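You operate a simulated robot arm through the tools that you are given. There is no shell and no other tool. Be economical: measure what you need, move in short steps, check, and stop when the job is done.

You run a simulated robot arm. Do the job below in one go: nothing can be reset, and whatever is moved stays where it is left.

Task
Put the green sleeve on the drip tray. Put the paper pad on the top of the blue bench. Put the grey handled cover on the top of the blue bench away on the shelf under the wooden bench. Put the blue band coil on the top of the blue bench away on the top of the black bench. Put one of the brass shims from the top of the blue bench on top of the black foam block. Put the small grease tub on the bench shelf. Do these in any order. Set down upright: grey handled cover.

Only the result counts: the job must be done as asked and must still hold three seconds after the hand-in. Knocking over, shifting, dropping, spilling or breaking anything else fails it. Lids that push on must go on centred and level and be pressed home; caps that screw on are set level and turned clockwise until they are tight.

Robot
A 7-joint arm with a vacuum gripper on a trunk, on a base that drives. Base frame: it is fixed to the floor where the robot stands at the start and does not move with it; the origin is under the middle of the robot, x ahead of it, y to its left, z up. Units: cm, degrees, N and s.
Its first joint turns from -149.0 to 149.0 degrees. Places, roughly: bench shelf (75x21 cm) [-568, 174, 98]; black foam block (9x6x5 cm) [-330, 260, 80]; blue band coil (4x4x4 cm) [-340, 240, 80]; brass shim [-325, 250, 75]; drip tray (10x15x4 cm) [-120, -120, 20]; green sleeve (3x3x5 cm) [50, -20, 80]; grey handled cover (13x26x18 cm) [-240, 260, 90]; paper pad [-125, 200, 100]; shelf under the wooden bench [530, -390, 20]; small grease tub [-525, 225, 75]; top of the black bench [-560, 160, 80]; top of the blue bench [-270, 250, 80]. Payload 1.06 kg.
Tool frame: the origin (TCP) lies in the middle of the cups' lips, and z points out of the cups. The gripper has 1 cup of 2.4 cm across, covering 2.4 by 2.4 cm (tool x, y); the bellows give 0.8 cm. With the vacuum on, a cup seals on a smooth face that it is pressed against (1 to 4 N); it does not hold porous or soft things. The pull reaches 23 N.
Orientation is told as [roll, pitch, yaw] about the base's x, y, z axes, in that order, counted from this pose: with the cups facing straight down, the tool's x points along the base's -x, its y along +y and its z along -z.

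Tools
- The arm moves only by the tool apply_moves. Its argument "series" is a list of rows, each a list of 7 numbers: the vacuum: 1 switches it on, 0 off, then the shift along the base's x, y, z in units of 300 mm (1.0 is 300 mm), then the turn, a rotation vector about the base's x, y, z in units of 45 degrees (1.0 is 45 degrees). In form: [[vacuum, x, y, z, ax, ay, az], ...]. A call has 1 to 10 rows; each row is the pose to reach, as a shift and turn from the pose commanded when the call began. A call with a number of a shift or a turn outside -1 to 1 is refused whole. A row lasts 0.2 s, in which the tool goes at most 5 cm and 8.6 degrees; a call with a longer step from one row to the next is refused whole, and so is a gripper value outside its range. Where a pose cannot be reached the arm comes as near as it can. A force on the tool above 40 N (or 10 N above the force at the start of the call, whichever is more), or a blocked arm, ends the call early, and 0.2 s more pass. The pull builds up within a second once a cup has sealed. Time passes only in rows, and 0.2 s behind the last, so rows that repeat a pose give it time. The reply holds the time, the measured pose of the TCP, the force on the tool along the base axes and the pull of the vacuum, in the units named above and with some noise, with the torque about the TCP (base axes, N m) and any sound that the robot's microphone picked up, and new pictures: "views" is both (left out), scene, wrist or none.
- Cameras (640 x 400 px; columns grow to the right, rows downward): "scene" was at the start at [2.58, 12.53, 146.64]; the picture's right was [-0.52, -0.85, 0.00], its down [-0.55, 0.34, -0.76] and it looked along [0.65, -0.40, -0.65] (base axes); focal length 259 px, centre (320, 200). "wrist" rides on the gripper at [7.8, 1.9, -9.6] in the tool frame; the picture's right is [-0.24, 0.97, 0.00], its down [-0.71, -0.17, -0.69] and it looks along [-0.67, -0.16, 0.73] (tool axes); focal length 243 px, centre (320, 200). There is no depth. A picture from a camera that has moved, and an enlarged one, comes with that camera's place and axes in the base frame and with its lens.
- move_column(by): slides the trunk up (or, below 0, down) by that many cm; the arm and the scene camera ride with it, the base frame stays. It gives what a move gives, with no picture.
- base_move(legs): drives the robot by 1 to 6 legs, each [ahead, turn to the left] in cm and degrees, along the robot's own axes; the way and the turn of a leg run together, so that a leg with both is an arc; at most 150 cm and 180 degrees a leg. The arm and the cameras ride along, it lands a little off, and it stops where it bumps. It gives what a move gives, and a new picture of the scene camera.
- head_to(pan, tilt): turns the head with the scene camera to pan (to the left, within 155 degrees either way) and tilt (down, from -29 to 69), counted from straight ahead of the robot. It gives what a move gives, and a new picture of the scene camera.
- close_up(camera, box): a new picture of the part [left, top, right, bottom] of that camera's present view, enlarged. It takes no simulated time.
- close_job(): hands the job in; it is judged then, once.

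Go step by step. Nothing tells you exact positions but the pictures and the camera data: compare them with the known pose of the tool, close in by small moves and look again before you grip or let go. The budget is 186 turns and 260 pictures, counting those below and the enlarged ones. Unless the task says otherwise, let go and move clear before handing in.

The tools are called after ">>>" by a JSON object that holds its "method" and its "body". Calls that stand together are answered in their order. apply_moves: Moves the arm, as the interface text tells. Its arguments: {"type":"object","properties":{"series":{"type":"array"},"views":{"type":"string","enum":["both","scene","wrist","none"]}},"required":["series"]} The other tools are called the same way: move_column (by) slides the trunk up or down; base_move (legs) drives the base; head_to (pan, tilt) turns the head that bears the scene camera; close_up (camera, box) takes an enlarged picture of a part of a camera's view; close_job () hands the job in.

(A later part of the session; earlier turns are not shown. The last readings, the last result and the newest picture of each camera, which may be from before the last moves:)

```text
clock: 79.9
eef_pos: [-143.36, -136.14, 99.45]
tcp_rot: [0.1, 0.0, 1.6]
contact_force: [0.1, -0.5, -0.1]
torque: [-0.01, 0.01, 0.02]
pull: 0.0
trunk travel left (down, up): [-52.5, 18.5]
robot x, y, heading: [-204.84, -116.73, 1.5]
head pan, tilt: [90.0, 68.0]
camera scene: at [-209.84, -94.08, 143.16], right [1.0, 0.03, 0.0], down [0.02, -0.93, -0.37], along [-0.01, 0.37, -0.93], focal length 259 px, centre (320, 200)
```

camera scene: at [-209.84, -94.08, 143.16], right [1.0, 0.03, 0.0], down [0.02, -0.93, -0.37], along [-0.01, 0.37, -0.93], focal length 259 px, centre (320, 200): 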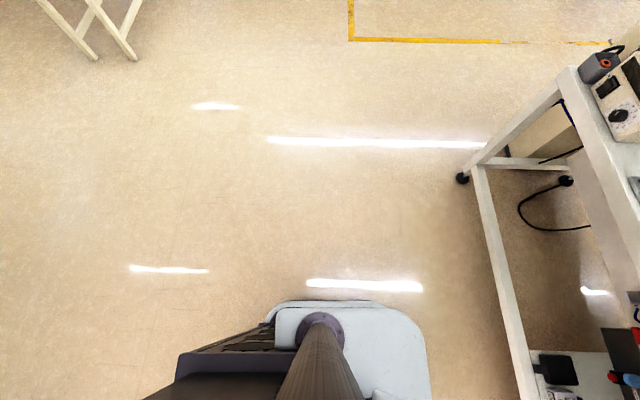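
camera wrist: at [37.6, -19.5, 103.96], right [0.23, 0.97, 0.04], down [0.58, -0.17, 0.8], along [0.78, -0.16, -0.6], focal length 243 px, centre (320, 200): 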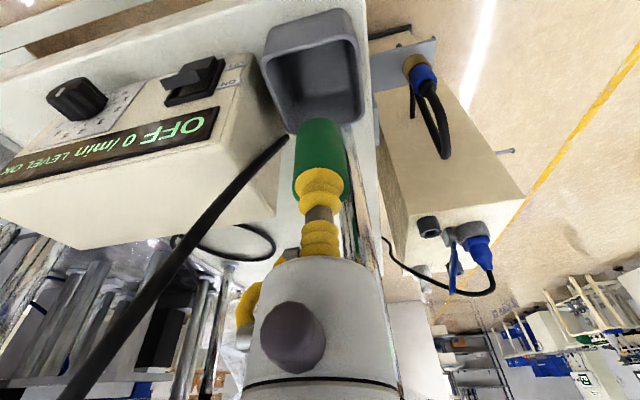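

>>> {"method": "head_to", "body": {"pan": -80, "tilt": 45}}

>>> {"method": "close_up", "body": {"camera": "scene", "box": [0, 80, 320, 280]}}

>>> {"method": "close_up", "body": {"camera": "scene", "box": [320, 80, 640, 280]}}

>>> {"method": "head_to", "body": {"pan": 140, "tilt": 45}}

>>> {"method": "close_up", "body": {"camera": "scene", "box": [0, 100, 320, 300]}}

>>> {"method": "close_up", "body": {"camera": "scene", "box": [260, 80, 580, 280]}}

```text
clock: 82.5
eef_pos: [-143.39, -136.15, 99.44]
tcp_rot: [0.0, 0.0, 1.7]
contact_force: [0.4, 0.3, -0.4]
torque: [0.03, -0.01, -0.01]
pull: 0.1
trunk travel left (down, up): [-52.5, 18.5]
robot x, y, heading: [-204.68, -116.72, 1.6]
head pan, tilt: [-80.0, 45.0]
camera scene: at [-208.06, -107.74, 145.97], right [-0.98, -0.2, 0.0], down [-0.14, 0.69, -0.71], along [0.14, -0.69, -0.71], focal length 259 px, centre (320, 200)
```

scene: 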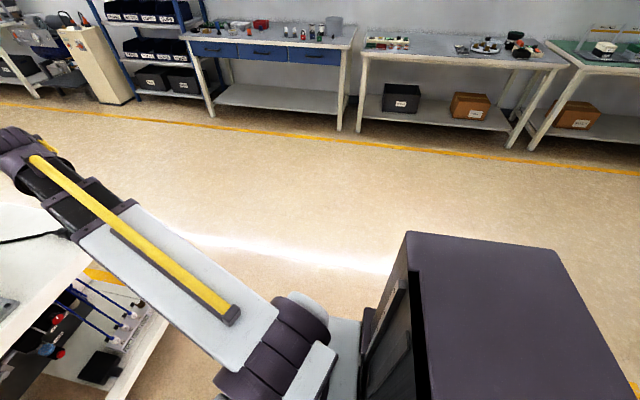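

```text
2.00 times, centred on (160, 180) of scene
camera zoom: at [-208.06, -107.74, 145.97], right [-0.98, -0.2, 0.0], down [-0.14, 0.69, -0.71], along [0.14, -0.69, -0.71], focal length 518 px, centre (640, 240)
```

zoom: 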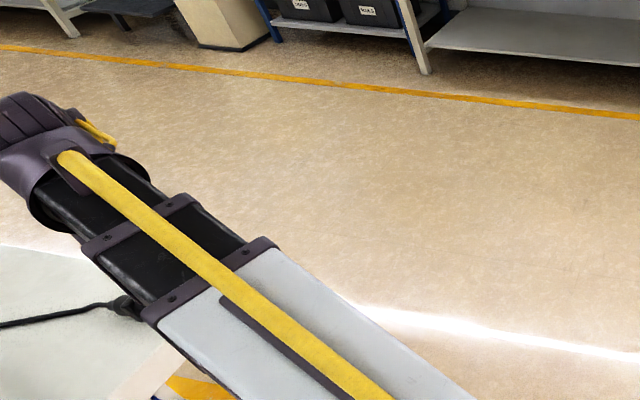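

```text
2.00 times, centred on (480, 180) of scene
camera zoom: at [-208.06, -107.74, 145.97], right [-0.98, -0.2, 0.0], down [-0.14, 0.69, -0.71], along [0.14, -0.69, -0.71], focal length 518 px, centre (0, 240)
```

zoom: 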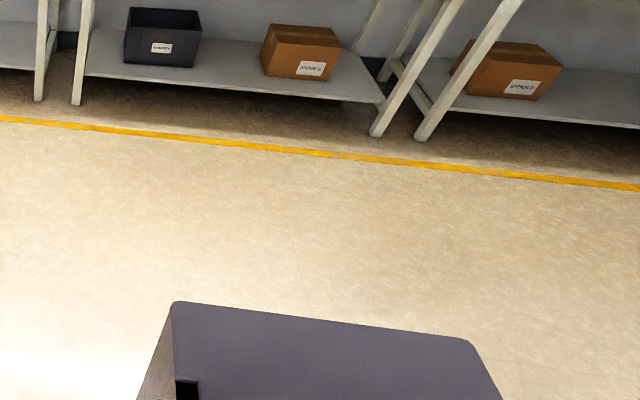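

```text
clock: 85.6
eef_pos: [-143.28, -136.22, 99.49]
tcp_rot: [0.0, 0.0, 1.6]
contact_force: [-0.1, -0.2, 0.0]
torque: [0.02, -0.02, -0.01]
pull: 0.2
trunk travel left (down, up): [-52.5, 18.5]
robot x, y, heading: [-204.8, -116.59, 1.5]
head pan, tilt: [140.0, 45.0]
camera scene: at [-216.06, -94.71, 145.97], right [0.62, 0.78, 0.0], down [0.55, -0.44, -0.71], along [-0.55, 0.44, -0.71], focal length 259 px, centre (320, 200)
```

scene: 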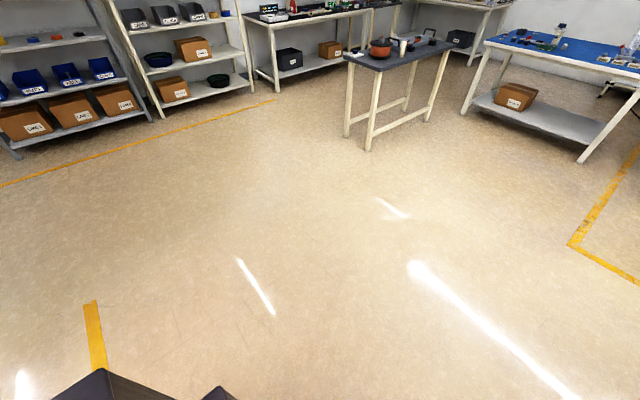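

```text
2.00 times, centred on (160, 200) of scene
camera zoom: at [-216.06, -94.71, 145.97], right [0.62, 0.78, 0.0], down [0.55, -0.44, -0.71], along [-0.55, 0.44, -0.71], focal length 518 px, centre (640, 200)
```

zoom: 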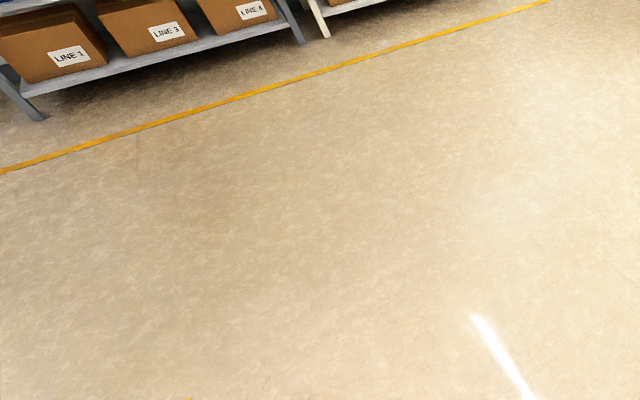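

```text
2.00 times, centred on (420, 180) of scene
camera zoom: at [-216.06, -94.71, 145.97], right [0.62, 0.78, 0.0], down [0.55, -0.44, -0.71], along [-0.55, 0.44, -0.71], focal length 518 px, centre (120, 240)
```

zoom: 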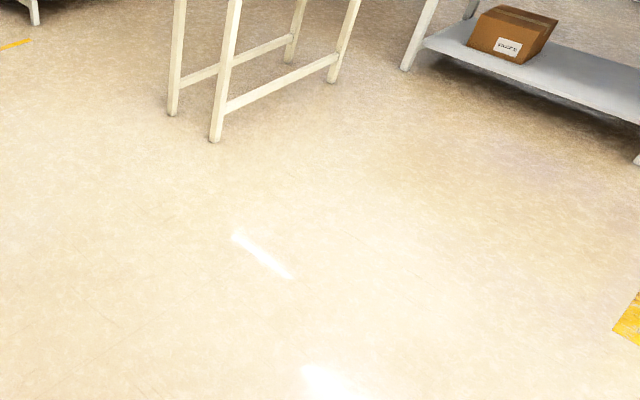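

Not visible from here; part of the floor is hidden behind my own tower. I'll turn the robot in place and look there.

>>> {"method": "base_move", "body": {"legs": [[0, 80]]}}

>>> {"method": "head_to", "body": {"pan": 125, "tilt": 50}}

>>> {"method": "head_to", "body": {"pan": -115, "tilt": 50}}

```text
clock: 89.5
eef_pos: [-175.4, -59.43, 99.38]
tcp_rot: [0.1, 0.1, 82.5]
contact_force: [0.2, 1.1, -1.0]
torque: [-0.03, 0.02, 0.0]
pull: 0.1
trunk travel left (down, up): [-52.5, 18.5]
robot x, y, heading: [-204.7, -116.44, 82.2]
head pan, tilt: [140.0, 45.0]
camera scene: at [-228.19, -124.29, 145.97], right [-0.67, 0.74, 0.0], down [0.52, 0.48, -0.71], along [-0.52, -0.48, -0.71], focal length 259 px, centre (320, 200)
```

scene: 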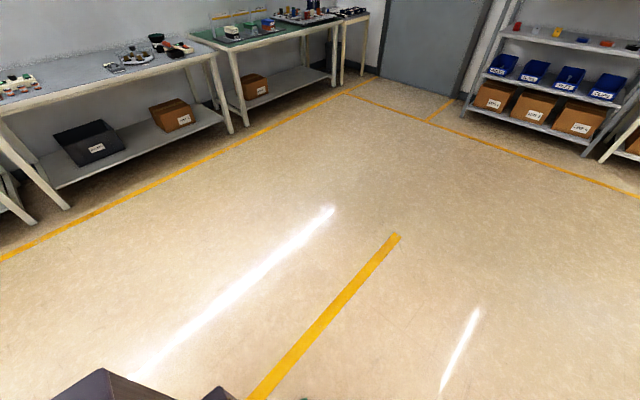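

```text
clock: 90.2
eef_pos: [-175.41, -59.32, 99.55]
tcp_rot: [0.0, 0.0, 82.5]
contact_force: [0.2, -0.5, -1.0]
torque: [-0.02, 0.0, 0.02]
pull: 0.0
trunk travel left (down, up): [-52.5, 18.5]
robot x, y, heading: [-204.25, -116.35, 82.2]
head pan, tilt: [125.0, 50.0]
camera scene: at [-229.02, -122.36, 145.28], right [-0.46, 0.89, 0.0], down [0.68, 0.35, -0.64], along [-0.57, -0.3, -0.77], focal length 259 px, centre (320, 200)
```

scene: 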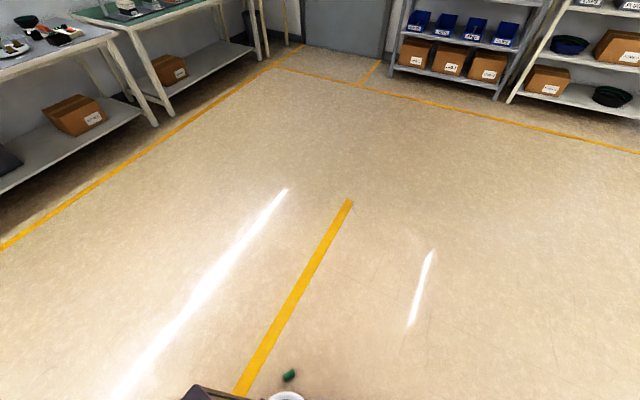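

```text
clock: 93.6
eef_pos: [-175.47, -59.38, 99.48]
tcp_rot: [0.0, -0.1, 82.5]
contact_force: [-0.2, 0.5, 0.4]
torque: [0.0, 0.02, 0.03]
pull: 0.1
trunk travel left (down, up): [-52.5, 18.5]
robot x, y, heading: [-204.83, -116.26, 82.2]
head pan, tilt: [-115.0, 50.0]
camera scene: at [-215.7, -122.98, 145.28], right [-0.54, -0.84, 0.0], down [-0.64, 0.41, -0.64], along [0.54, -0.35, -0.77], focal length 259 px, centre (320, 200)
```

scene: 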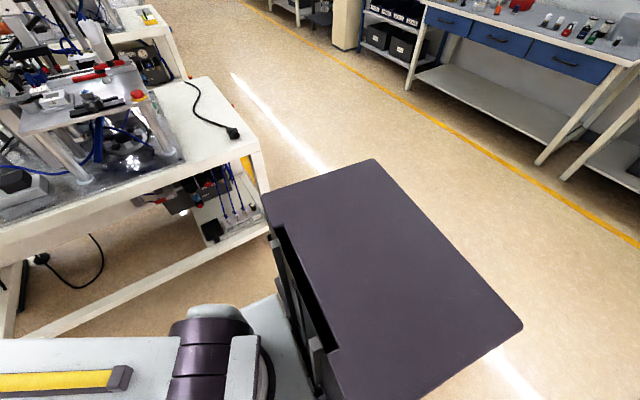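

Found it: the green sleeve lies on the floor at about [-235, -143]. I'll pull ahead and turn to face it.

>>> {"method": "base_move", "body": {"legs": [[40, 0], [0, 162]]}}

>>> {"method": "head_to", "body": {"pan": 0, "tilt": 60}}

```text
clock: 102.8
eef_pos: [-244.76, -122.74, 99.51]
tcp_rot: [0.0, -0.1, -115.5]
contact_force: [0.6, -0.1, 0.2]
torque: [0.01, 0.02, 0.02]
pull: 0.0
trunk travel left (down, up): [-52.5, 18.5]
robot x, y, heading: [-199.42, -76.99, -115.5]
head pan, tilt: [-115.0, 50.0]
camera scene: at [-187.13, -74.62, 145.28], right [0.77, 0.63, 0.0], down [0.49, -0.59, -0.64], along [-0.41, 0.5, -0.77], focal length 259 px, centre (320, 200)
```

scene: 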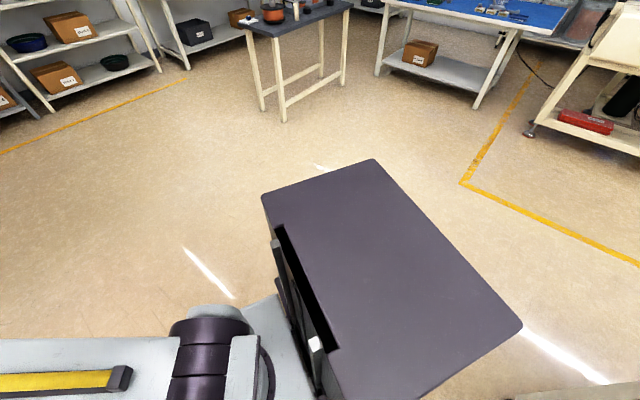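

```text
clock: 104.7
eef_pos: [-244.68, -122.68, 99.39]
tcp_rot: [0.0, 0.0, -115.5]
contact_force: [0.5, 1.1, -0.1]
torque: [0.01, -0.01, 0.02]
pull: 0.2
trunk travel left (down, up): [-52.5, 18.5]
robot x, y, heading: [-199.27, -77.15, -115.6]
head pan, tilt: [0.0, 60.0]
camera scene: at [-185.12, -86.58, 144.03], right [-0.9, 0.43, 0.0], down [0.37, 0.78, -0.5], along [-0.22, -0.45, -0.87], focal length 259 px, centre (320, 200)
```

scene: 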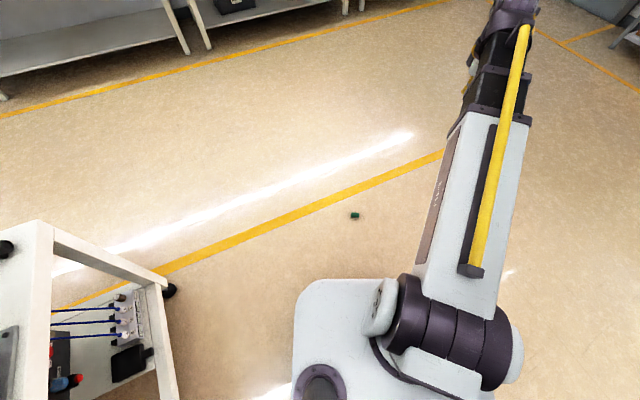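

>>> {"method": "close_up", "body": {"camera": "scene", "box": [330, 200, 378, 230]}}

>>> {"method": "close_up", "body": {"camera": "scene", "box": [0, 220, 200, 400]}}

>>> {"method": "move_column", "body": {"by": -45}}

```text
13.33 times, centred on (354, 215) of scene
camera zoom: at [-185.12, -86.58, 144.03], right [-0.9, 0.43, 0.0], down [0.37, 0.78, -0.5], along [-0.22, -0.45, -0.87], focal length 3450 px, centre (-133, 0)
```

zoom: 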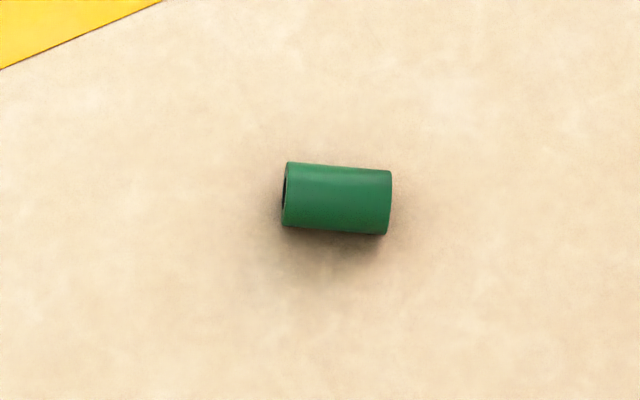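

```text
2.22 times, centred on (100, 310) of scene
camera zoom: at [-185.12, -86.58, 144.03], right [-0.9, 0.43, 0.0], down [0.37, 0.78, -0.5], along [-0.22, -0.45, -0.87], focal length 575 px, centre (809, -44)
```

zoom: 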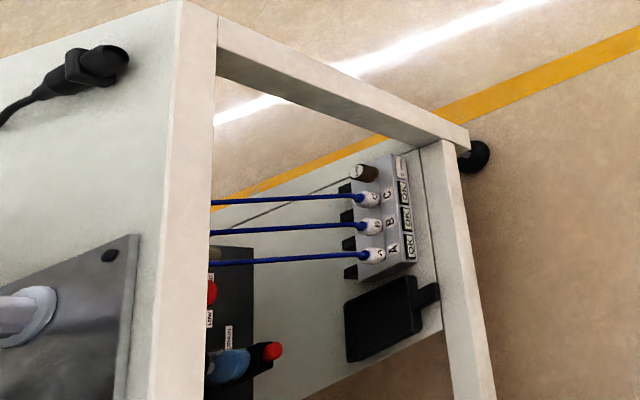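

```text
refused: -45 is not a number from -40 to 40
```

The sleeve lies on its side; the black tray with a handle on bench B's lower shelf is the drip tray. I'll lower the trunk and go over the sleeve.

>>> {"method": "move_column", "body": {"by": -40}}

>>> {"method": "apply_moves", "body": {"series": [[0, 0.06, -0.1, -0.1, 0, 0, 0], [0, 0.13, -0.2, -0.2, 0, 0, 0], [0, 0.2, -0.35, -0.2, 0, 0, 0], [0, 0.29, -0.48, -0.2, 0, 0, 0], [0, 0.31, -0.64, -0.2, 0, 0, 0], [0, 0.31, -0.64, -0.34, 0, 0, 0], [0, 0.31, -0.64, -0.5, 0, 0, 0], [0, 0.31, -0.64, -0.65, 0, 0, 0], [0, 0.31, -0.64, -0.8, 0, 0, 0], [0, 0.31, -0.64, -0.95, 0, 0, 0]], "views": "both"}}

```text
clock: 108.5
eef_pos: [-244.76, -122.76, 59.44]
tcp_rot: [0.1, 0.1, -115.5]
contact_force: [0.1, 0.0, 0.4]
torque: [-0.03, -0.03, -0.04]
pull: 0.1
trunk travel left (down, up): [-12.5, 58.5]
robot x, y, heading: [-199.33, -77.19, -115.7]
head pan, tilt: [0.0, 60.0]
```

```text
clock: 110.7
eef_pos: [-235.15, -141.86, 30.81]
tcp_rot: [0.0, 0.0, -115.5]
contact_force: [0.9, 0.2, 0.2]
torque: [0.01, 0.02, -0.02]
pull: 0.2
trunk travel left (down, up): [-12.5, 58.5]
robot x, y, heading: [-199.59, -77.04, -115.6]
head pan, tilt: [0.0, 60.0]
camera scene: at [-185.11, -86.58, 104.03], right [-0.9, 0.43, 0.0], down [0.37, 0.78, -0.5], along [-0.22, -0.45, -0.87], focal length 259 px, centre (320, 200)
camera wrist: at [-230.11, -135.49, 40.3], right [0.78, -0.63, 0.0], down [-0.46, -0.57, 0.68], along [-0.43, -0.53, -0.73], focal length 243 px, centre (320, 200)
```

scene: 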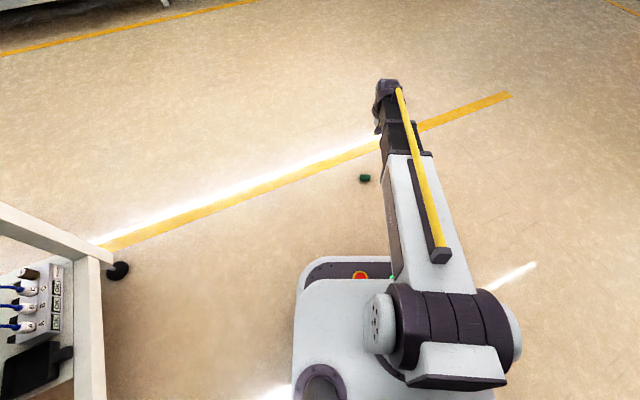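
wrist: 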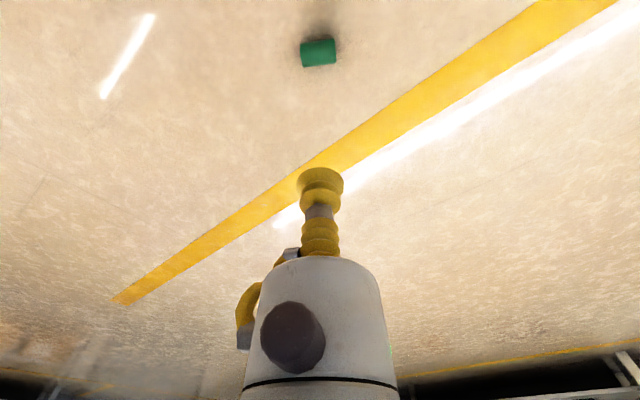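

The TCP is right over the sleeve. Descending closer.

>>> {"method": "apply_moves", "body": {"series": [[0, 0, 0, -0.16, 0, 0, 0], [0, 0, 0, -0.32, 0, 0, 0], [0, 0, 0, -0.48, 0, 0, 0], [0, 0, 0.01, -0.64, 0, 0, 0], [0, 0, 0.01, -0.8, 0, 0, 0], [0, 0, 0.01, -0.8, 0, 0, 0]], "views": "wrist"}}

>>> {"method": "close_up", "body": {"camera": "wrist", "box": [240, 100, 400, 200]}}

```text
clock: 112.1
eef_pos: [-235.35, -141.58, 6.83]
tcp_rot: [0.0, 0.0, -115.5]
contact_force: [-1.3, -0.5, 0.7]
torque: [-0.02, -0.01, 0.0]
pull: 0.0
trunk travel left (down, up): [-12.5, 58.5]
robot x, y, heading: [-199.64, -77.21, -115.6]
head pan, tilt: [0.0, 60.0]
camera wrist: at [-230.27, -135.26, 16.19], right [0.78, -0.63, 0.0], down [-0.46, -0.57, 0.68], along [-0.43, -0.53, -0.73], focal length 243 px, centre (320, 200)
```

wrist: 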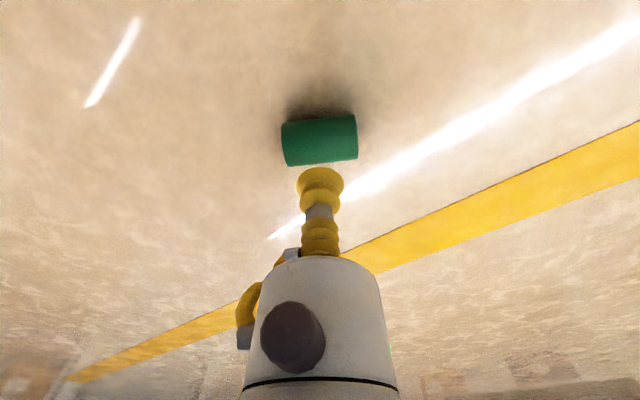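

```text
4.00 times, centred on (320, 150) of wrist
camera zoom: at [-230.27, -135.26, 16.19], right [0.78, -0.63, 0.0], down [-0.46, -0.57, 0.68], along [-0.43, -0.53, -0.73], focal length 970 px, centre (320, 400)
```

zoom: 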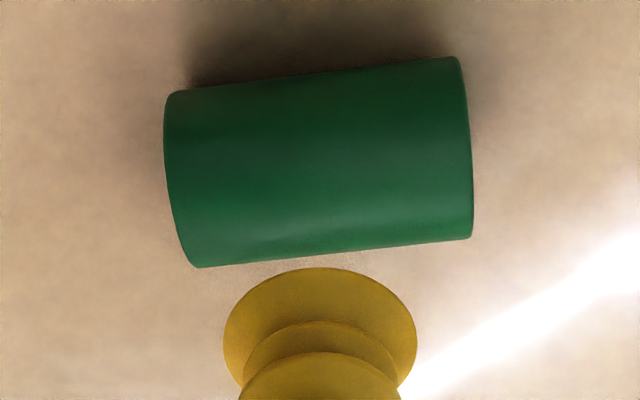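

>>> {"method": "apply_moves", "body": {"series": [[1, -0.004, -0.003, -0.08, 0, 0, 0], [1, -0.004, -0.003, -0.125, 0, 0, 0], [1, -0.004, -0.003, -0.138, 0, 0, 0], [1, -0.004, -0.003, -0.148, 0, 0, 0], [1, -0.004, -0.003, -0.148, 0, 0, 0], [1, -0.004, -0.003, -0.148, 0, 0, 0], [1, -0.004, -0.003, -0.148, 0, 0, 0]], "views": "none"}}

```text
clock: 113.7
eef_pos: [-235.48, -141.71, 2.47]
tcp_rot: [0.0, 0.0, -115.4]
contact_force: [1.9, -2.5, 14.7]
torque: [0.01, 0.02, -0.01]
pull: 22.4
trunk travel left (down, up): [-12.5, 58.5]
robot x, y, heading: [-199.18, -76.98, -115.5]
head pan, tilt: [0.0, 60.0]
```

Sealed on the side. Lifting and pulling in, then repositioning beside the tray.

>>> {"method": "apply_moves", "body": {"series": [[1, 0, 0, 0.05, 0, 0, 0], [1, 0, 0, 0.15, 0, 0, 0], [1, 0.02, 0.04, 0.28, 0, 0, 0], [1, 0.06, 0.1, 0.4, 0, 0, 0], [1, 0.11, 0.2, 0.52, 0, 0, 0], [1, 0.17, 0.32, 0.62, 0, 0, 0], [1, 0.22, 0.4, 0.75, 0, 0, 0], [1, 0.22, 0.4, 0.9, 0, 0, 0], [1, 0.22, 0.4, 0.9, 0, 0, 0]], "views": "wrist"}}

>>> {"method": "base_move", "body": {"legs": [[0, 25.6], [40, 0]]}}

```text
refused: row 6 steps farther than a row can; nothing moved
```

```text
clock: 117.6
eef_pos: [-204.26, -191.77, 2.38]
tcp_rot: [-0.1, -0.1, -89.9]
contact_force: [0.5, 0.6, 0.6]
torque: [-0.03, 0.0, 0.0]
pull: 0.1
trunk travel left (down, up): [-12.5, 58.5]
robot x, y, heading: [-199.18, -118.23, -90.6]
head pan, tilt: [0.0, 60.0]
camera scene: at [-182.49, -120.28, 104.03], right [-1.0, 0.0, 0.0], down [0.0, 0.87, -0.5], along [0.0, -0.5, -0.87], focal length 259 px, centre (320, 200)
```

scene: 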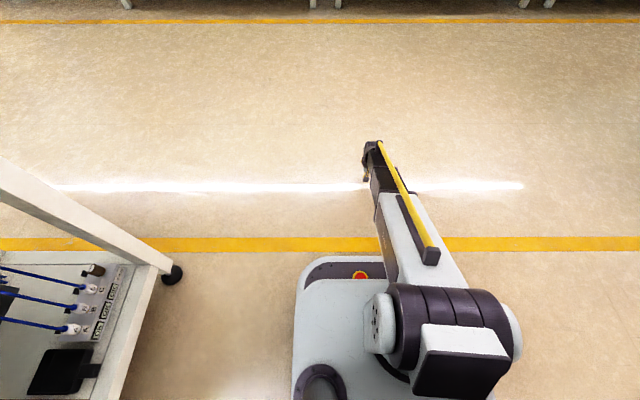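

That row was refused and the base dragged the sleeve off; I must not batch those. Raising the tool and finding the sleeve again.

>>> {"method": "apply_moves", "body": {"series": [[0, 0, 0, 0.15, 0, 0, 0], [0, 0, 0, 0.3, 0, 0, 0], [0, 0, 0, 0.45, 0, 0, 0], [0, 0, 0, 0.6, 0, 0, 0], [0, 0, 0, 0.75, 0, 0, 0], [0, 0, 0, 0.9, 0, 0, 0]], "views": "wrist"}}

>>> {"method": "head_to", "body": {"pan": -25, "tilt": 50}}

```text
clock: 119.0
eef_pos: [-204.31, -191.75, 29.43]
tcp_rot: [-0.1, 0.0, -90.0]
contact_force: [0.5, -0.3, -0.6]
torque: [0.03, 0.03, 0.01]
pull: 0.0
trunk travel left (down, up): [-12.5, 58.5]
robot x, y, heading: [-199.21, -117.85, -90.2]
head pan, tilt: [0.0, 60.0]
camera wrist: at [-202.34, -183.96, 38.91], right [0.97, -0.23, 0.0], down [-0.17, -0.71, 0.68], along [-0.16, -0.67, -0.73], focal length 243 px, centre (320, 200)
```

wrist: 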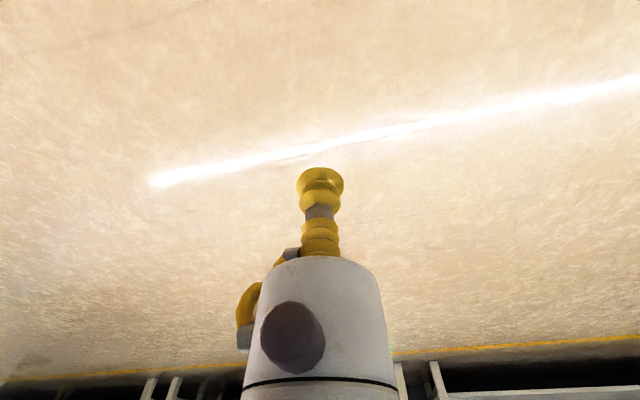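

```text
clock: 119.8
eef_pos: [-204.27, -191.83, 29.3]
tcp_rot: [0.1, -0.1, -89.9]
contact_force: [-0.7, 0.3, 0.0]
torque: [-0.03, 0.0, 0.04]
pull: 0.1
trunk travel left (down, up): [-12.5, 58.5]
robot x, y, heading: [-199.16, -117.75, -90.1]
head pan, tilt: [-25.0, 50.0]
camera scene: at [-185.74, -120.58, 105.28], right [-0.91, 0.42, 0.0], down [0.33, 0.69, -0.64], along [-0.27, -0.58, -0.77], focal length 259 px, centre (320, 200)
```

scene: 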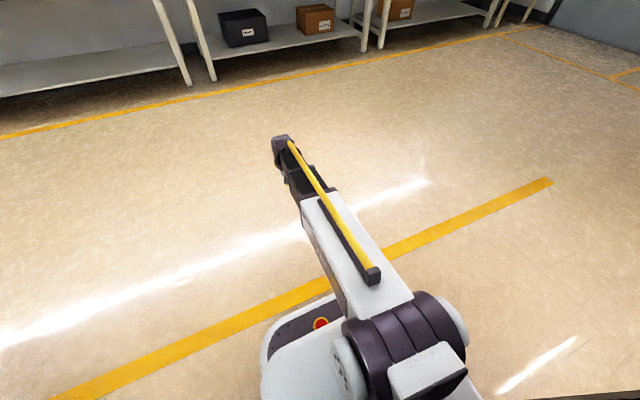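

>>> {"method": "head_to", "body": {"pan": -60, "tilt": 50}}

>>> {"method": "head_to", "body": {"pan": 25, "tilt": 50}}

```text
clock: 120.9
eef_pos: [-204.25, -191.82, 29.34]
tcp_rot: [-0.1, -0.1, -90.1]
contact_force: [-0.9, -0.5, 0.1]
torque: [0.02, -0.05, 0.0]
pull: 0.2
trunk travel left (down, up): [-12.5, 58.5]
robot x, y, heading: [-199.24, -117.96, -90.4]
head pan, tilt: [-60.0, 50.0]
camera scene: at [-189.14, -117.45, 105.28], right [-0.5, 0.87, 0.0], down [0.66, 0.38, -0.64], along [-0.56, -0.32, -0.77], focal length 259 px, centre (320, 200)
```

scene: 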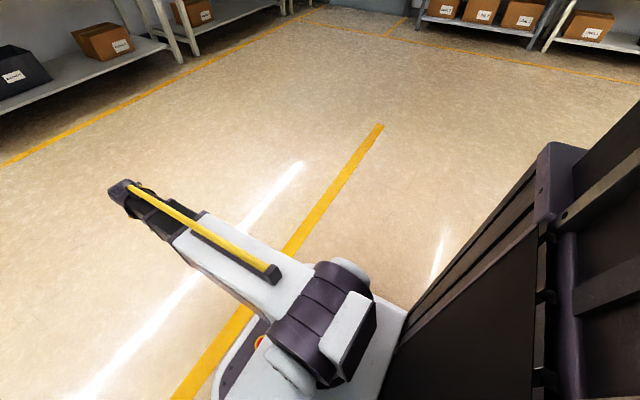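

```text
clock: 122.5
eef_pos: [-204.21, -191.91, 29.3]
tcp_rot: [0.0, -0.1, -90.0]
contact_force: [-0.4, 0.0, -0.9]
torque: [-0.02, 0.01, -0.05]
pull: 0.1
trunk travel left (down, up): [-12.5, 58.5]
robot x, y, heading: [-199.24, -117.89, -90.0]
head pan, tilt: [25.0, 50.0]
camera scene: at [-179.24, -120.6, 105.28], right [-0.91, -0.42, 0.0], down [-0.32, 0.7, -0.64], along [0.27, -0.58, -0.77], focal length 259 px, centre (320, 200)
```

scene: 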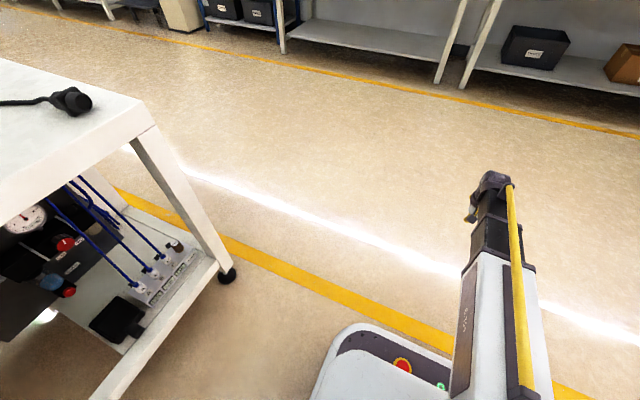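

The sleeve is probably hidden by my arm or base. I'll back straight up and look again.

>>> {"method": "base_move", "body": {"legs": [[-70, 0]]}}

>>> {"method": "head_to", "body": {"pan": 0, "tilt": 50}}

```text
clock: 126.3
eef_pos: [-204.5, -121.22, 29.37]
tcp_rot: [0.0, 0.1, -90.5]
contact_force: [0.5, 0.4, -1.3]
torque: [0.0, 0.0, 0.04]
pull: 0.1
trunk travel left (down, up): [-12.5, 58.5]
robot x, y, heading: [-198.69, -47.59, -90.5]
head pan, tilt: [25.0, 50.0]
camera scene: at [-178.77, -50.12, 105.28], right [-0.91, -0.41, 0.0], down [-0.32, 0.7, -0.64], along [0.27, -0.59, -0.77], focal length 259 px, centre (320, 200)
```

scene: 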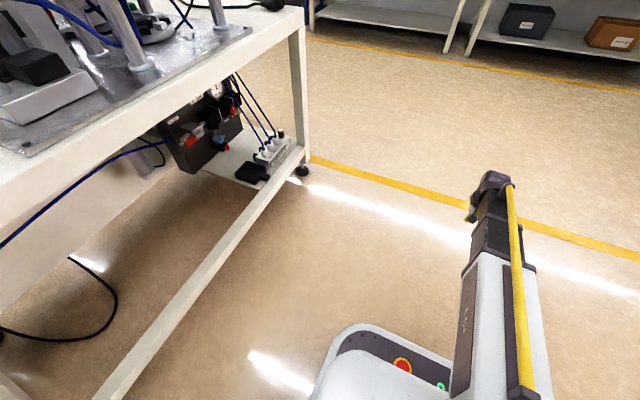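

```text
clock: 127.2
eef_pos: [-204.38, -121.02, 29.33]
tcp_rot: [0.1, 0.1, -90.6]
contact_force: [-0.2, -0.1, -0.2]
torque: [0.02, 0.0, 0.02]
pull: 0.0
trunk travel left (down, up): [-12.5, 58.5]
robot x, y, heading: [-199.21, -47.42, -90.7]
head pan, tilt: [0.0, 50.0]
camera scene: at [-182.03, -50.81, 105.28], right [-1.0, 0.01, 0.0], down [0.01, 0.77, -0.64], along [-0.01, -0.64, -0.77], focal length 259 px, centre (320, 200)
```

scene: 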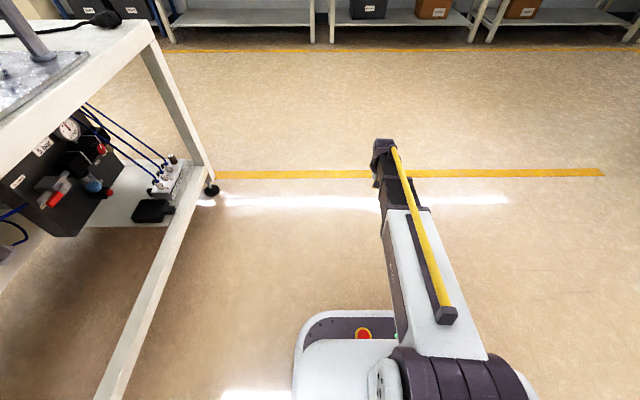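

>>> {"method": "head_to", "body": {"pan": -50, "tilt": 45}}

>>> {"method": "close_up", "body": {"camera": "wrist", "box": [0, 0, 640, 400]}}

```text
clock: 128.4
eef_pos: [-204.36, -121.12, 29.36]
tcp_rot: [0.0, 0.0, -90.5]
contact_force: [0.1, 0.2, -0.3]
torque: [0.03, 0.0, -0.02]
pull: 0.0
trunk travel left (down, up): [-12.5, 58.5]
robot x, y, heading: [-198.63, -46.98, -90.4]
head pan, tilt: [-50.0, 45.0]
camera scene: at [-188.23, -48.27, 105.97], right [-0.63, 0.77, 0.0], down [0.55, 0.45, -0.71], along [-0.55, -0.45, -0.71], focal length 259 px, centre (320, 200)
```

scene: 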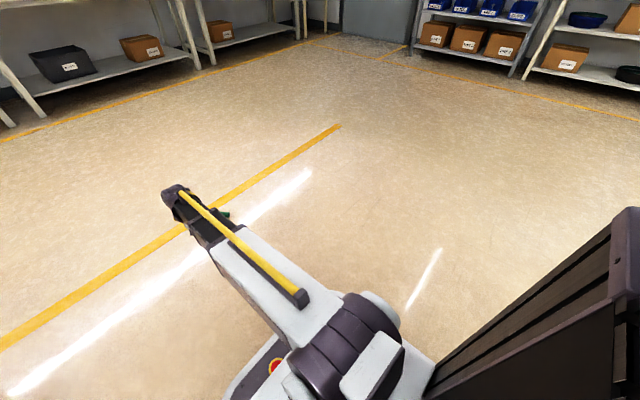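

```text
1.00 times, centred on (320, 200) of wrist (not enlarged: the box is as wide or as high as the picture)
camera zoom: at [-202.42, -113.3, 38.88], right [0.97, -0.24, 0.0], down [-0.18, -0.71, 0.68], along [-0.17, -0.66, -0.73], focal length 243 px, centre (320, 200)
```

zoom: 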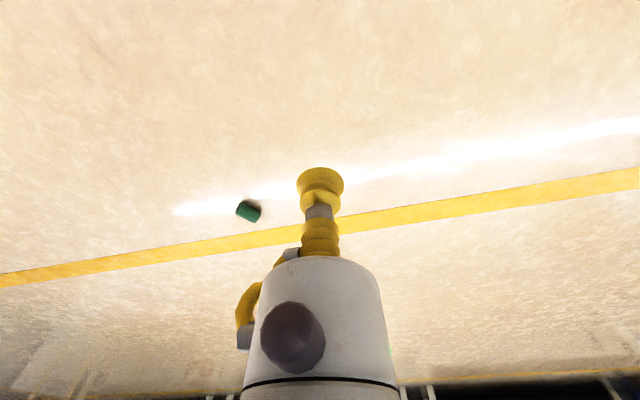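

Found at about [-227, -146]. Driving ahead a little so it comes into reach.

>>> {"method": "base_move", "body": {"legs": [[24, 0]]}}

```text
clock: 130.2
eef_pos: [-204.91, -144.99, 29.41]
tcp_rot: [0.0, 0.0, -90.7]
contact_force: [0.9, 0.2, 0.1]
torque: [0.0, -0.02, -0.02]
pull: 0.1
trunk travel left (down, up): [-12.5, 58.5]
robot x, y, heading: [-198.95, -71.47, -91.0]
head pan, tilt: [-50.0, 45.0]
camera scene: at [-188.54, -72.26, 105.97], right [-0.63, 0.78, 0.0], down [0.55, 0.45, -0.71], along [-0.55, -0.45, -0.71], focal length 259 px, centre (320, 200)
```

scene: 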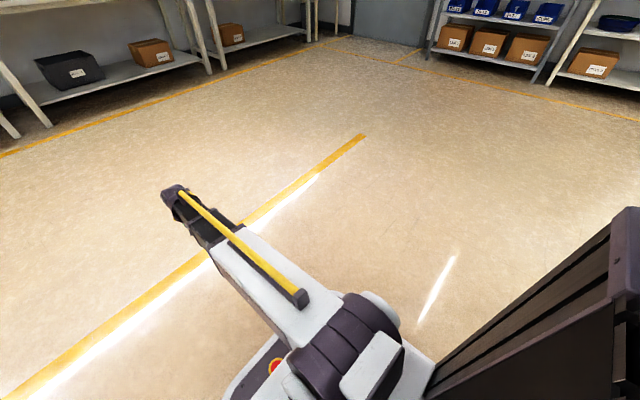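

>>> {"method": "apply_moves", "body": {"series": [[0, -0.15, 0, -0.06, 0, 0, 0], [0, -0.3, -0.01, -0.12, 0, 0, 0], [0, -0.45, -0.02, -0.18, 0, 0, 0], [0, -0.6, -0.03, -0.24, 0, 0, 0], [0, -0.74, -0.04, -0.3, 0, 0, 0], [0, -0.74, -0.04, -0.45, 0, 0, 0], [0, -0.74, -0.04, -0.6, 0, 0, 0], [0, -0.74, -0.04, -0.6, 0, 0, 0]], "views": "wrist"}}

>>> {"method": "close_up", "body": {"camera": "wrist", "box": [220, 50, 420, 200]}}

```text
clock: 132.0
eef_pos: [-227.09, -146.2, 11.39]
tcp_rot: [0.0, 0.1, -90.7]
contact_force: [-1.0, -0.5, 0.1]
torque: [0.0, -0.01, 0.02]
pull: 0.1
trunk travel left (down, up): [-12.5, 58.5]
robot x, y, heading: [-199.35, -71.68, -90.7]
head pan, tilt: [-50.0, 45.0]
camera wrist: at [-225.1, -138.33, 20.91], right [0.97, -0.25, 0.0], down [-0.18, -0.71, 0.68], along [-0.17, -0.66, -0.73], focal length 243 px, centre (320, 200)
```

wrist: 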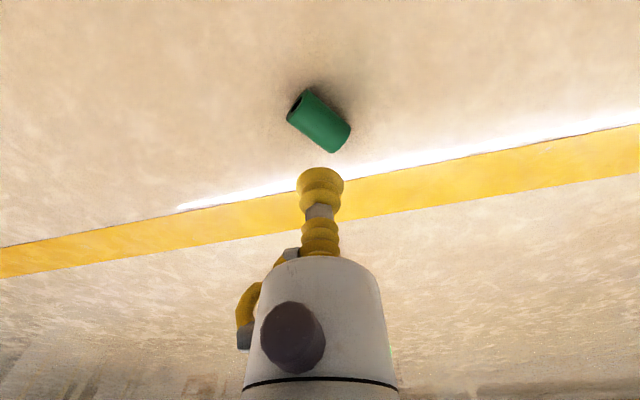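

```text
2.67 times, centred on (320, 125) of wrist
camera zoom: at [-225.1, -138.33, 20.91], right [0.97, -0.25, 0.0], down [-0.18, -0.71, 0.68], along [-0.17, -0.66, -0.73], focal length 647 px, centre (320, 400)
```

zoom: 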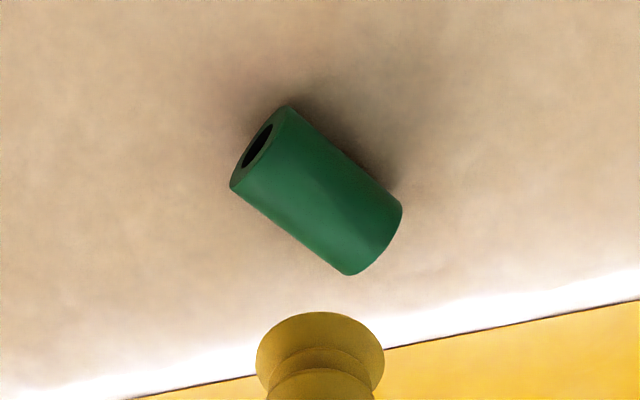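

>>> {"method": "apply_moves", "body": {"series": [[1, -0.01, -0.03, -0.12, 0, 0, 0], [1, -0.01, -0.03, -0.24, 0, 0, 0], [1, -0.01, -0.03, -0.28, 0, 0, 0], [1, -0.01, -0.03, -0.292, 0, 0, 0], [1, -0.01, -0.03, -0.298, 0, 0, 0], [1, -0.01, -0.03, -0.298, 0, 0, 0], [1, -0.01, -0.03, -0.298, 0, 0, 0], [1, -0.01, -0.03, -0.298, 0, 0, 0]], "views": "wrist"}}

```text
clock: 133.8
eef_pos: [-227.31, -147.11, 2.34]
tcp_rot: [0.1, 0.0, -90.6]
contact_force: [0.2, 0.5, 3.7]
torque: [0.0, -0.01, 0.02]
pull: 0.1
trunk travel left (down, up): [-12.5, 58.5]
robot x, y, heading: [-198.93, -71.24, -91.0]
head pan, tilt: [-50.0, 45.0]
camera wrist: at [-225.38, -139.34, 11.92], right [0.97, -0.25, 0.0], down [-0.18, -0.71, 0.68], along [-0.17, -0.66, -0.73], focal length 243 px, centre (320, 200)
```

wrist: 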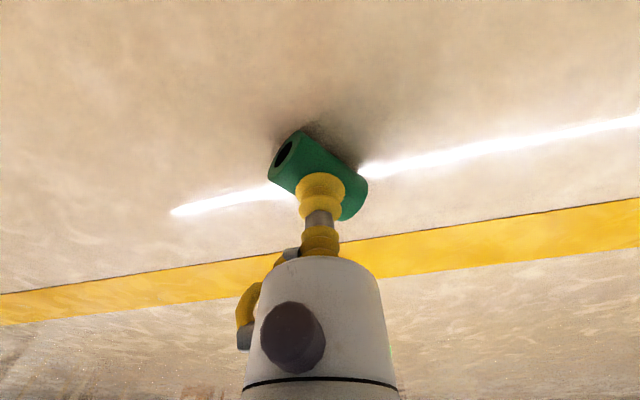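

>>> {"method": "close_up", "body": {"camera": "wrist", "box": [260, 120, 380, 220]}}

```text
4.00 times, centred on (320, 170) of wrist
camera zoom: at [-225.38, -139.34, 11.92], right [0.97, -0.25, 0.0], down [-0.18, -0.71, 0.68], along [-0.17, -0.66, -0.73], focal length 970 px, centre (320, 320)
```

zoom: 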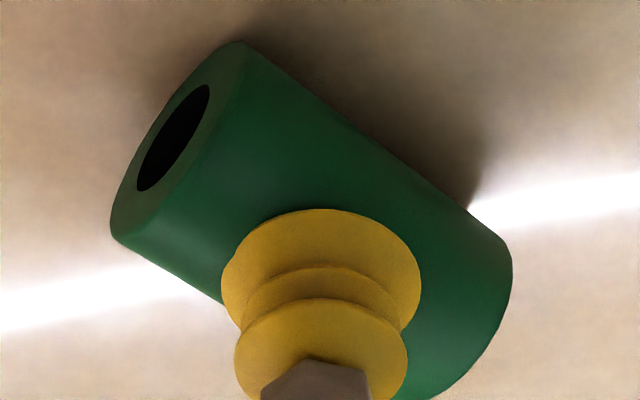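

The placement is right but the press is too light for the curved wall. Pressing a little deeper.

>>> {"method": "apply_moves", "body": {"series": [[1, -0.005, -0.003, -0.008, 0, 0, 0], [1, -0.005, -0.003, -0.016, 0, 0, 0], [1, -0.005, -0.003, -0.016, 0, 0, 0], [1, -0.005, -0.003, -0.016, 0, 0, 0], [1, -0.005, -0.003, -0.016, 0, 0, 0]], "views": "none"}}

```text
clock: 135.0
eef_pos: [-227.55, -147.06, 2.0]
tcp_rot: [0.0, 0.1, -90.7]
contact_force: [0.6, -0.2, 10.0]
torque: [-0.01, 0.05, 0.01]
pull: 0.1
trunk travel left (down, up): [-12.5, 58.5]
robot x, y, heading: [-199.36, -71.44, -90.9]
head pan, tilt: [-50.0, 45.0]
```

No seal; the cup must be centred on the cylinder within about a millimetre. I'll lift slightly and measure again.

>>> {"method": "apply_moves", "body": {"series": [[0, 0, 0, 0.03, 0, 0, 0], [0, 0, 0, 0.1, 0, 0, 0], [0, 0, 0, 0.1, 0, 0, 0]], "views": "none"}}

>>> {"method": "close_up", "body": {"camera": "wrist", "box": [260, 100, 380, 200]}}

```text
clock: 135.8
eef_pos: [-227.65, -147.18, 4.84]
tcp_rot: [-0.1, 0.0, -90.7]
contact_force: [0.6, 0.4, 0.4]
torque: [0.03, 0.02, -0.02]
pull: 0.1
trunk travel left (down, up): [-12.5, 58.5]
robot x, y, heading: [-198.79, -71.39, -90.8]
head pan, tilt: [-50.0, 45.0]
```

```text
4.00 times, centred on (320, 150) of wrist
camera zoom: at [-225.67, -139.41, 14.35], right [0.97, -0.25, 0.0], down [-0.18, -0.71, 0.68], along [-0.17, -0.66, -0.73], focal length 970 px, centre (320, 400)
```

zoom: 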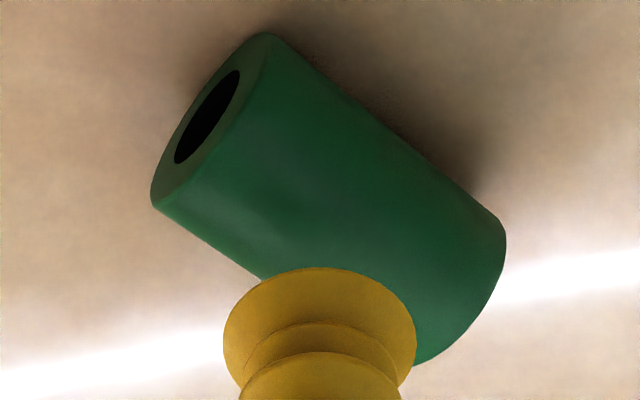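

>>> {"method": "apply_moves", "body": {"series": [[1, 0.0097, -0.002, -0.03, 0, 0, 0], [1, 0.0097, -0.002, -0.055, 0, 0, 0], [1, 0.0097, -0.002, -0.065, 0, 0, 0], [1, 0.0097, -0.002, -0.072, 0, 0, 0], [1, 0.0097, -0.002, -0.08, 0, 0, 0], [1, 0.0097, -0.002, -0.085, 0, 0, 0], [1, 0.0097, -0.002, -0.085, 0, 0, 0], [1, 0.0097, -0.002, -0.085, 0, 0, 0]], "views": "none"}}

```text
clock: 137.6
eef_pos: [-227.4, -147.28, 2.47]
tcp_rot: [0.1, 0.0, -90.7]
contact_force: [-0.9, 1.0, 2.8]
torque: [0.02, -0.01, -0.02]
pull: 0.1
trunk travel left (down, up): [-12.5, 58.5]
robot x, y, heading: [-199.63, -71.24, -90.8]
head pan, tilt: [-50.0, 45.0]
```

>>> {"method": "apply_moves", "body": {"series": [[1, 0, 0, -0.006, 0, 0, 0], [1, 0, 0, -0.012, 0, 0, 0], [1, 0, 0, -0.012, 0, 0, 0], [1, 0, 0, -0.018, 0, 0, 0], [1, 0, 0, -0.018, 0, 0, 0], [1, 0, 0, -0.018, 0, 0, 0]], "views": "wrist"}}

>>> {"method": "close_up", "body": {"camera": "wrist", "box": [260, 120, 380, 220]}}

```text
clock: 139.0
eef_pos: [-227.25, -147.29, 2.03]
tcp_rot: [0.0, -0.1, -90.8]
contact_force: [-0.5, 2.1, 16.4]
torque: [-0.06, 0.01, 0.0]
pull: 0.1
trunk travel left (down, up): [-12.5, 58.5]
robot x, y, heading: [-199.63, -71.23, -90.7]
head pan, tilt: [-50.0, 45.0]
camera wrist: at [-225.26, -139.49, 11.44], right [0.97, -0.25, 0.0], down [-0.18, -0.71, 0.69], along [-0.17, -0.66, -0.73], focal length 243 px, centre (320, 200)
```

wrist: 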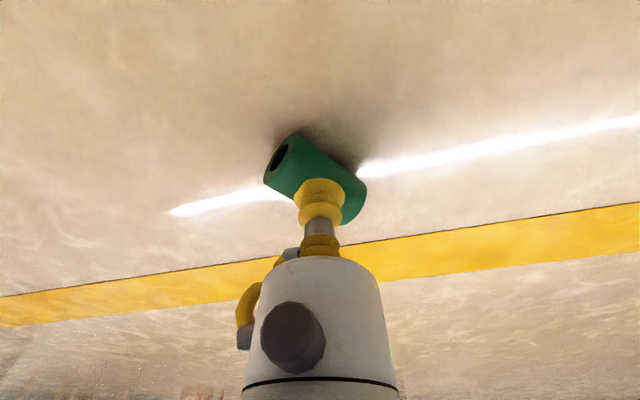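

```text
4.00 times, centred on (320, 170) of wrist
camera zoom: at [-225.26, -139.49, 11.44], right [0.97, -0.25, 0.0], down [-0.18, -0.71, 0.69], along [-0.17, -0.66, -0.73], focal length 970 px, centre (320, 320)
```

zoom: 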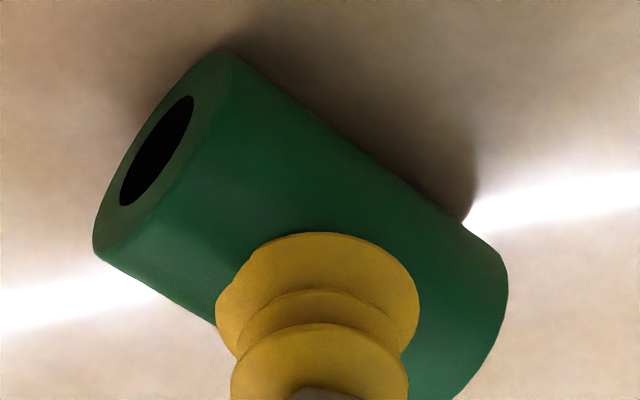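

Centred but still no seal. The first seal had the sleeve's axis along the tool's y; I'll lift, rotate the tool to match that, and retry.

>>> {"method": "apply_moves", "body": {"series": [[0, 0, 0, 0.05, 0, 0, 0], [0, 0, 0, 0.12, 0, 0, -0.18], [0, 0, 0, 0.12, 0, 0, -0.36], [0, 0, 0, 0.12, 0, 0, -0.54], [0, 0, 0, 0.12, 0, 0, -0.72], [0, 0, 0, 0.12, 0, 0, -0.9], [0, 0, 0, 0.12, 0, 0, -1.0], [0, 0, 0, 0.12, 0, 0, -1.0]], "views": "none"}}

>>> {"method": "close_up", "body": {"camera": "wrist", "box": [260, 100, 380, 200]}}

```text
clock: 140.8
eef_pos: [-227.31, -147.3, 5.51]
tcp_rot: [0.0, 0.0, -135.7]
contact_force: [-0.3, -0.2, 0.0]
torque: [-0.01, 0.02, 0.0]
pull: 0.0
trunk travel left (down, up): [-12.5, 58.5]
robot x, y, heading: [-199.26, -71.04, -90.6]
head pan, tilt: [-50.0, 45.0]
```

```text
4.00 times, centred on (320, 150) of wrist
camera zoom: at [-220.31, -143.23, 14.96], right [0.51, -0.86, 0.0], down [-0.63, -0.37, 0.68], along [-0.59, -0.35, -0.73], focal length 970 px, centre (320, 400)
```

zoom: 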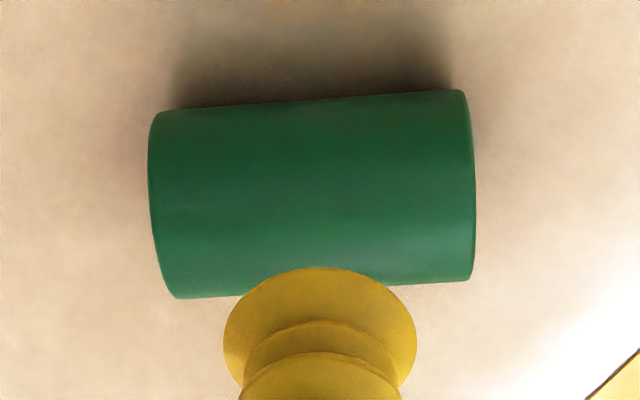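

>>> {"method": "apply_moves", "body": {"series": [[1, -0.006, -0.003, -0.04, 0, 0, 0], [1, -0.006, -0.003, -0.08, 0, 0, 0], [1, -0.006, -0.003, -0.092, 0, 0, 0], [1, -0.006, -0.003, -0.1, 0, 0, 0], [1, -0.006, -0.003, -0.105, 0, 0, 0], [1, -0.006, -0.003, -0.105, 0, 0, 0], [1, -0.006, -0.003, -0.11, 0, 0, 0], [1, -0.006, -0.003, -0.11, 0, 0, 0]], "views": "none"}}

```text
clock: 142.6
eef_pos: [-227.53, -147.5, 2.21]
tcp_rot: [0.0, 0.0, -135.7]
contact_force: [-2.0, 2.3, 16.7]
torque: [-0.01, 0.04, -0.02]
pull: 22.9
trunk travel left (down, up): [-12.5, 58.5]
robot x, y, heading: [-198.82, -71.23, -90.8]
head pan, tilt: [-50.0, 45.0]
```

Sealed. Lifting now.

>>> {"method": "apply_moves", "body": {"series": [[1, 0, 0, 0.05, 0, 0, 0], [1, 0, 0, 0.12, 0, 0, 0], [1, 0, 0, 0.22, 0, 0, 0], [1, 0, 0, 0.34, 0, 0, 0], [1, 0, 0.02, 0.48, 0, 0, 0], [1, 0.03, 0.1, 0.6, 0, 0, 0], [1, 0.07, 0.2, 0.7, 0, 0, 0], [1, 0.11, 0.3, 0.8, 0, 0, 0], [1, 0.14, 0.4, 0.9, 0, 0, 0], [1, 0.14, 0.4, 0.9, 0, 0, 0]], "views": "wrist"}}

```text
clock: 144.8
eef_pos: [-223.34, -135.49, 29.11]
tcp_rot: [0.0, 0.0, -135.7]
contact_force: [-0.6, -0.2, -0.5]
torque: [-0.01, 0.01, -0.02]
pull: 23.2
trunk travel left (down, up): [-12.5, 58.5]
robot x, y, heading: [-199.3, -71.7, -90.9]
head pan, tilt: [-50.0, 45.0]
camera wrist: at [-216.37, -131.34, 38.58], right [0.51, -0.86, 0.0], down [-0.63, -0.37, 0.68], along [-0.59, -0.35, -0.73], focal length 243 px, centre (320, 200)
```

wrist: 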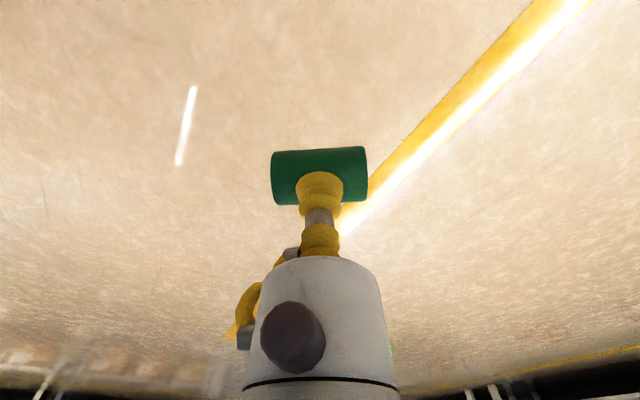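

Held. Driving ahead, then turning towards the bench in parts, checking the pull.

>>> {"method": "base_move", "body": {"legs": [[45, 0], [0, 30]]}}

```text
clock: 149.0
eef_pos: [-188.93, -184.45, 29.03]
tcp_rot: [0.0, 0.0, -105.9]
contact_force: [-0.1, 0.0, 1.0]
torque: [0.02, -0.01, 0.0]
pull: 22.5
trunk travel left (down, up): [-12.5, 58.5]
robot x, y, heading: [-200.29, -116.34, -61.2]
head pan, tilt: [-50.0, 45.0]
camera scene: at [-190.27, -112.18, 105.97], right [-0.93, 0.36, 0.0], down [0.25, 0.66, -0.71], along [-0.25, -0.66, -0.71], focal length 259 px, centre (320, 200)
```

scene: 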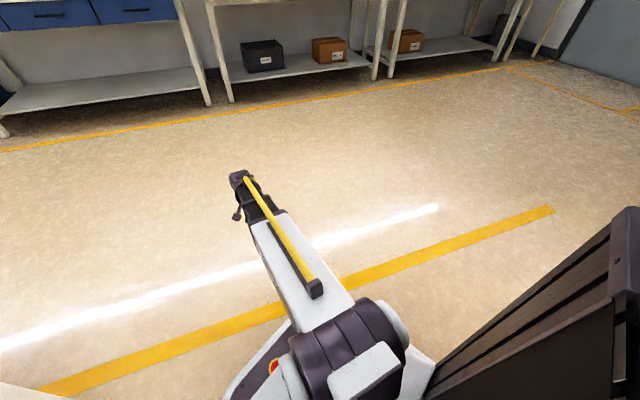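

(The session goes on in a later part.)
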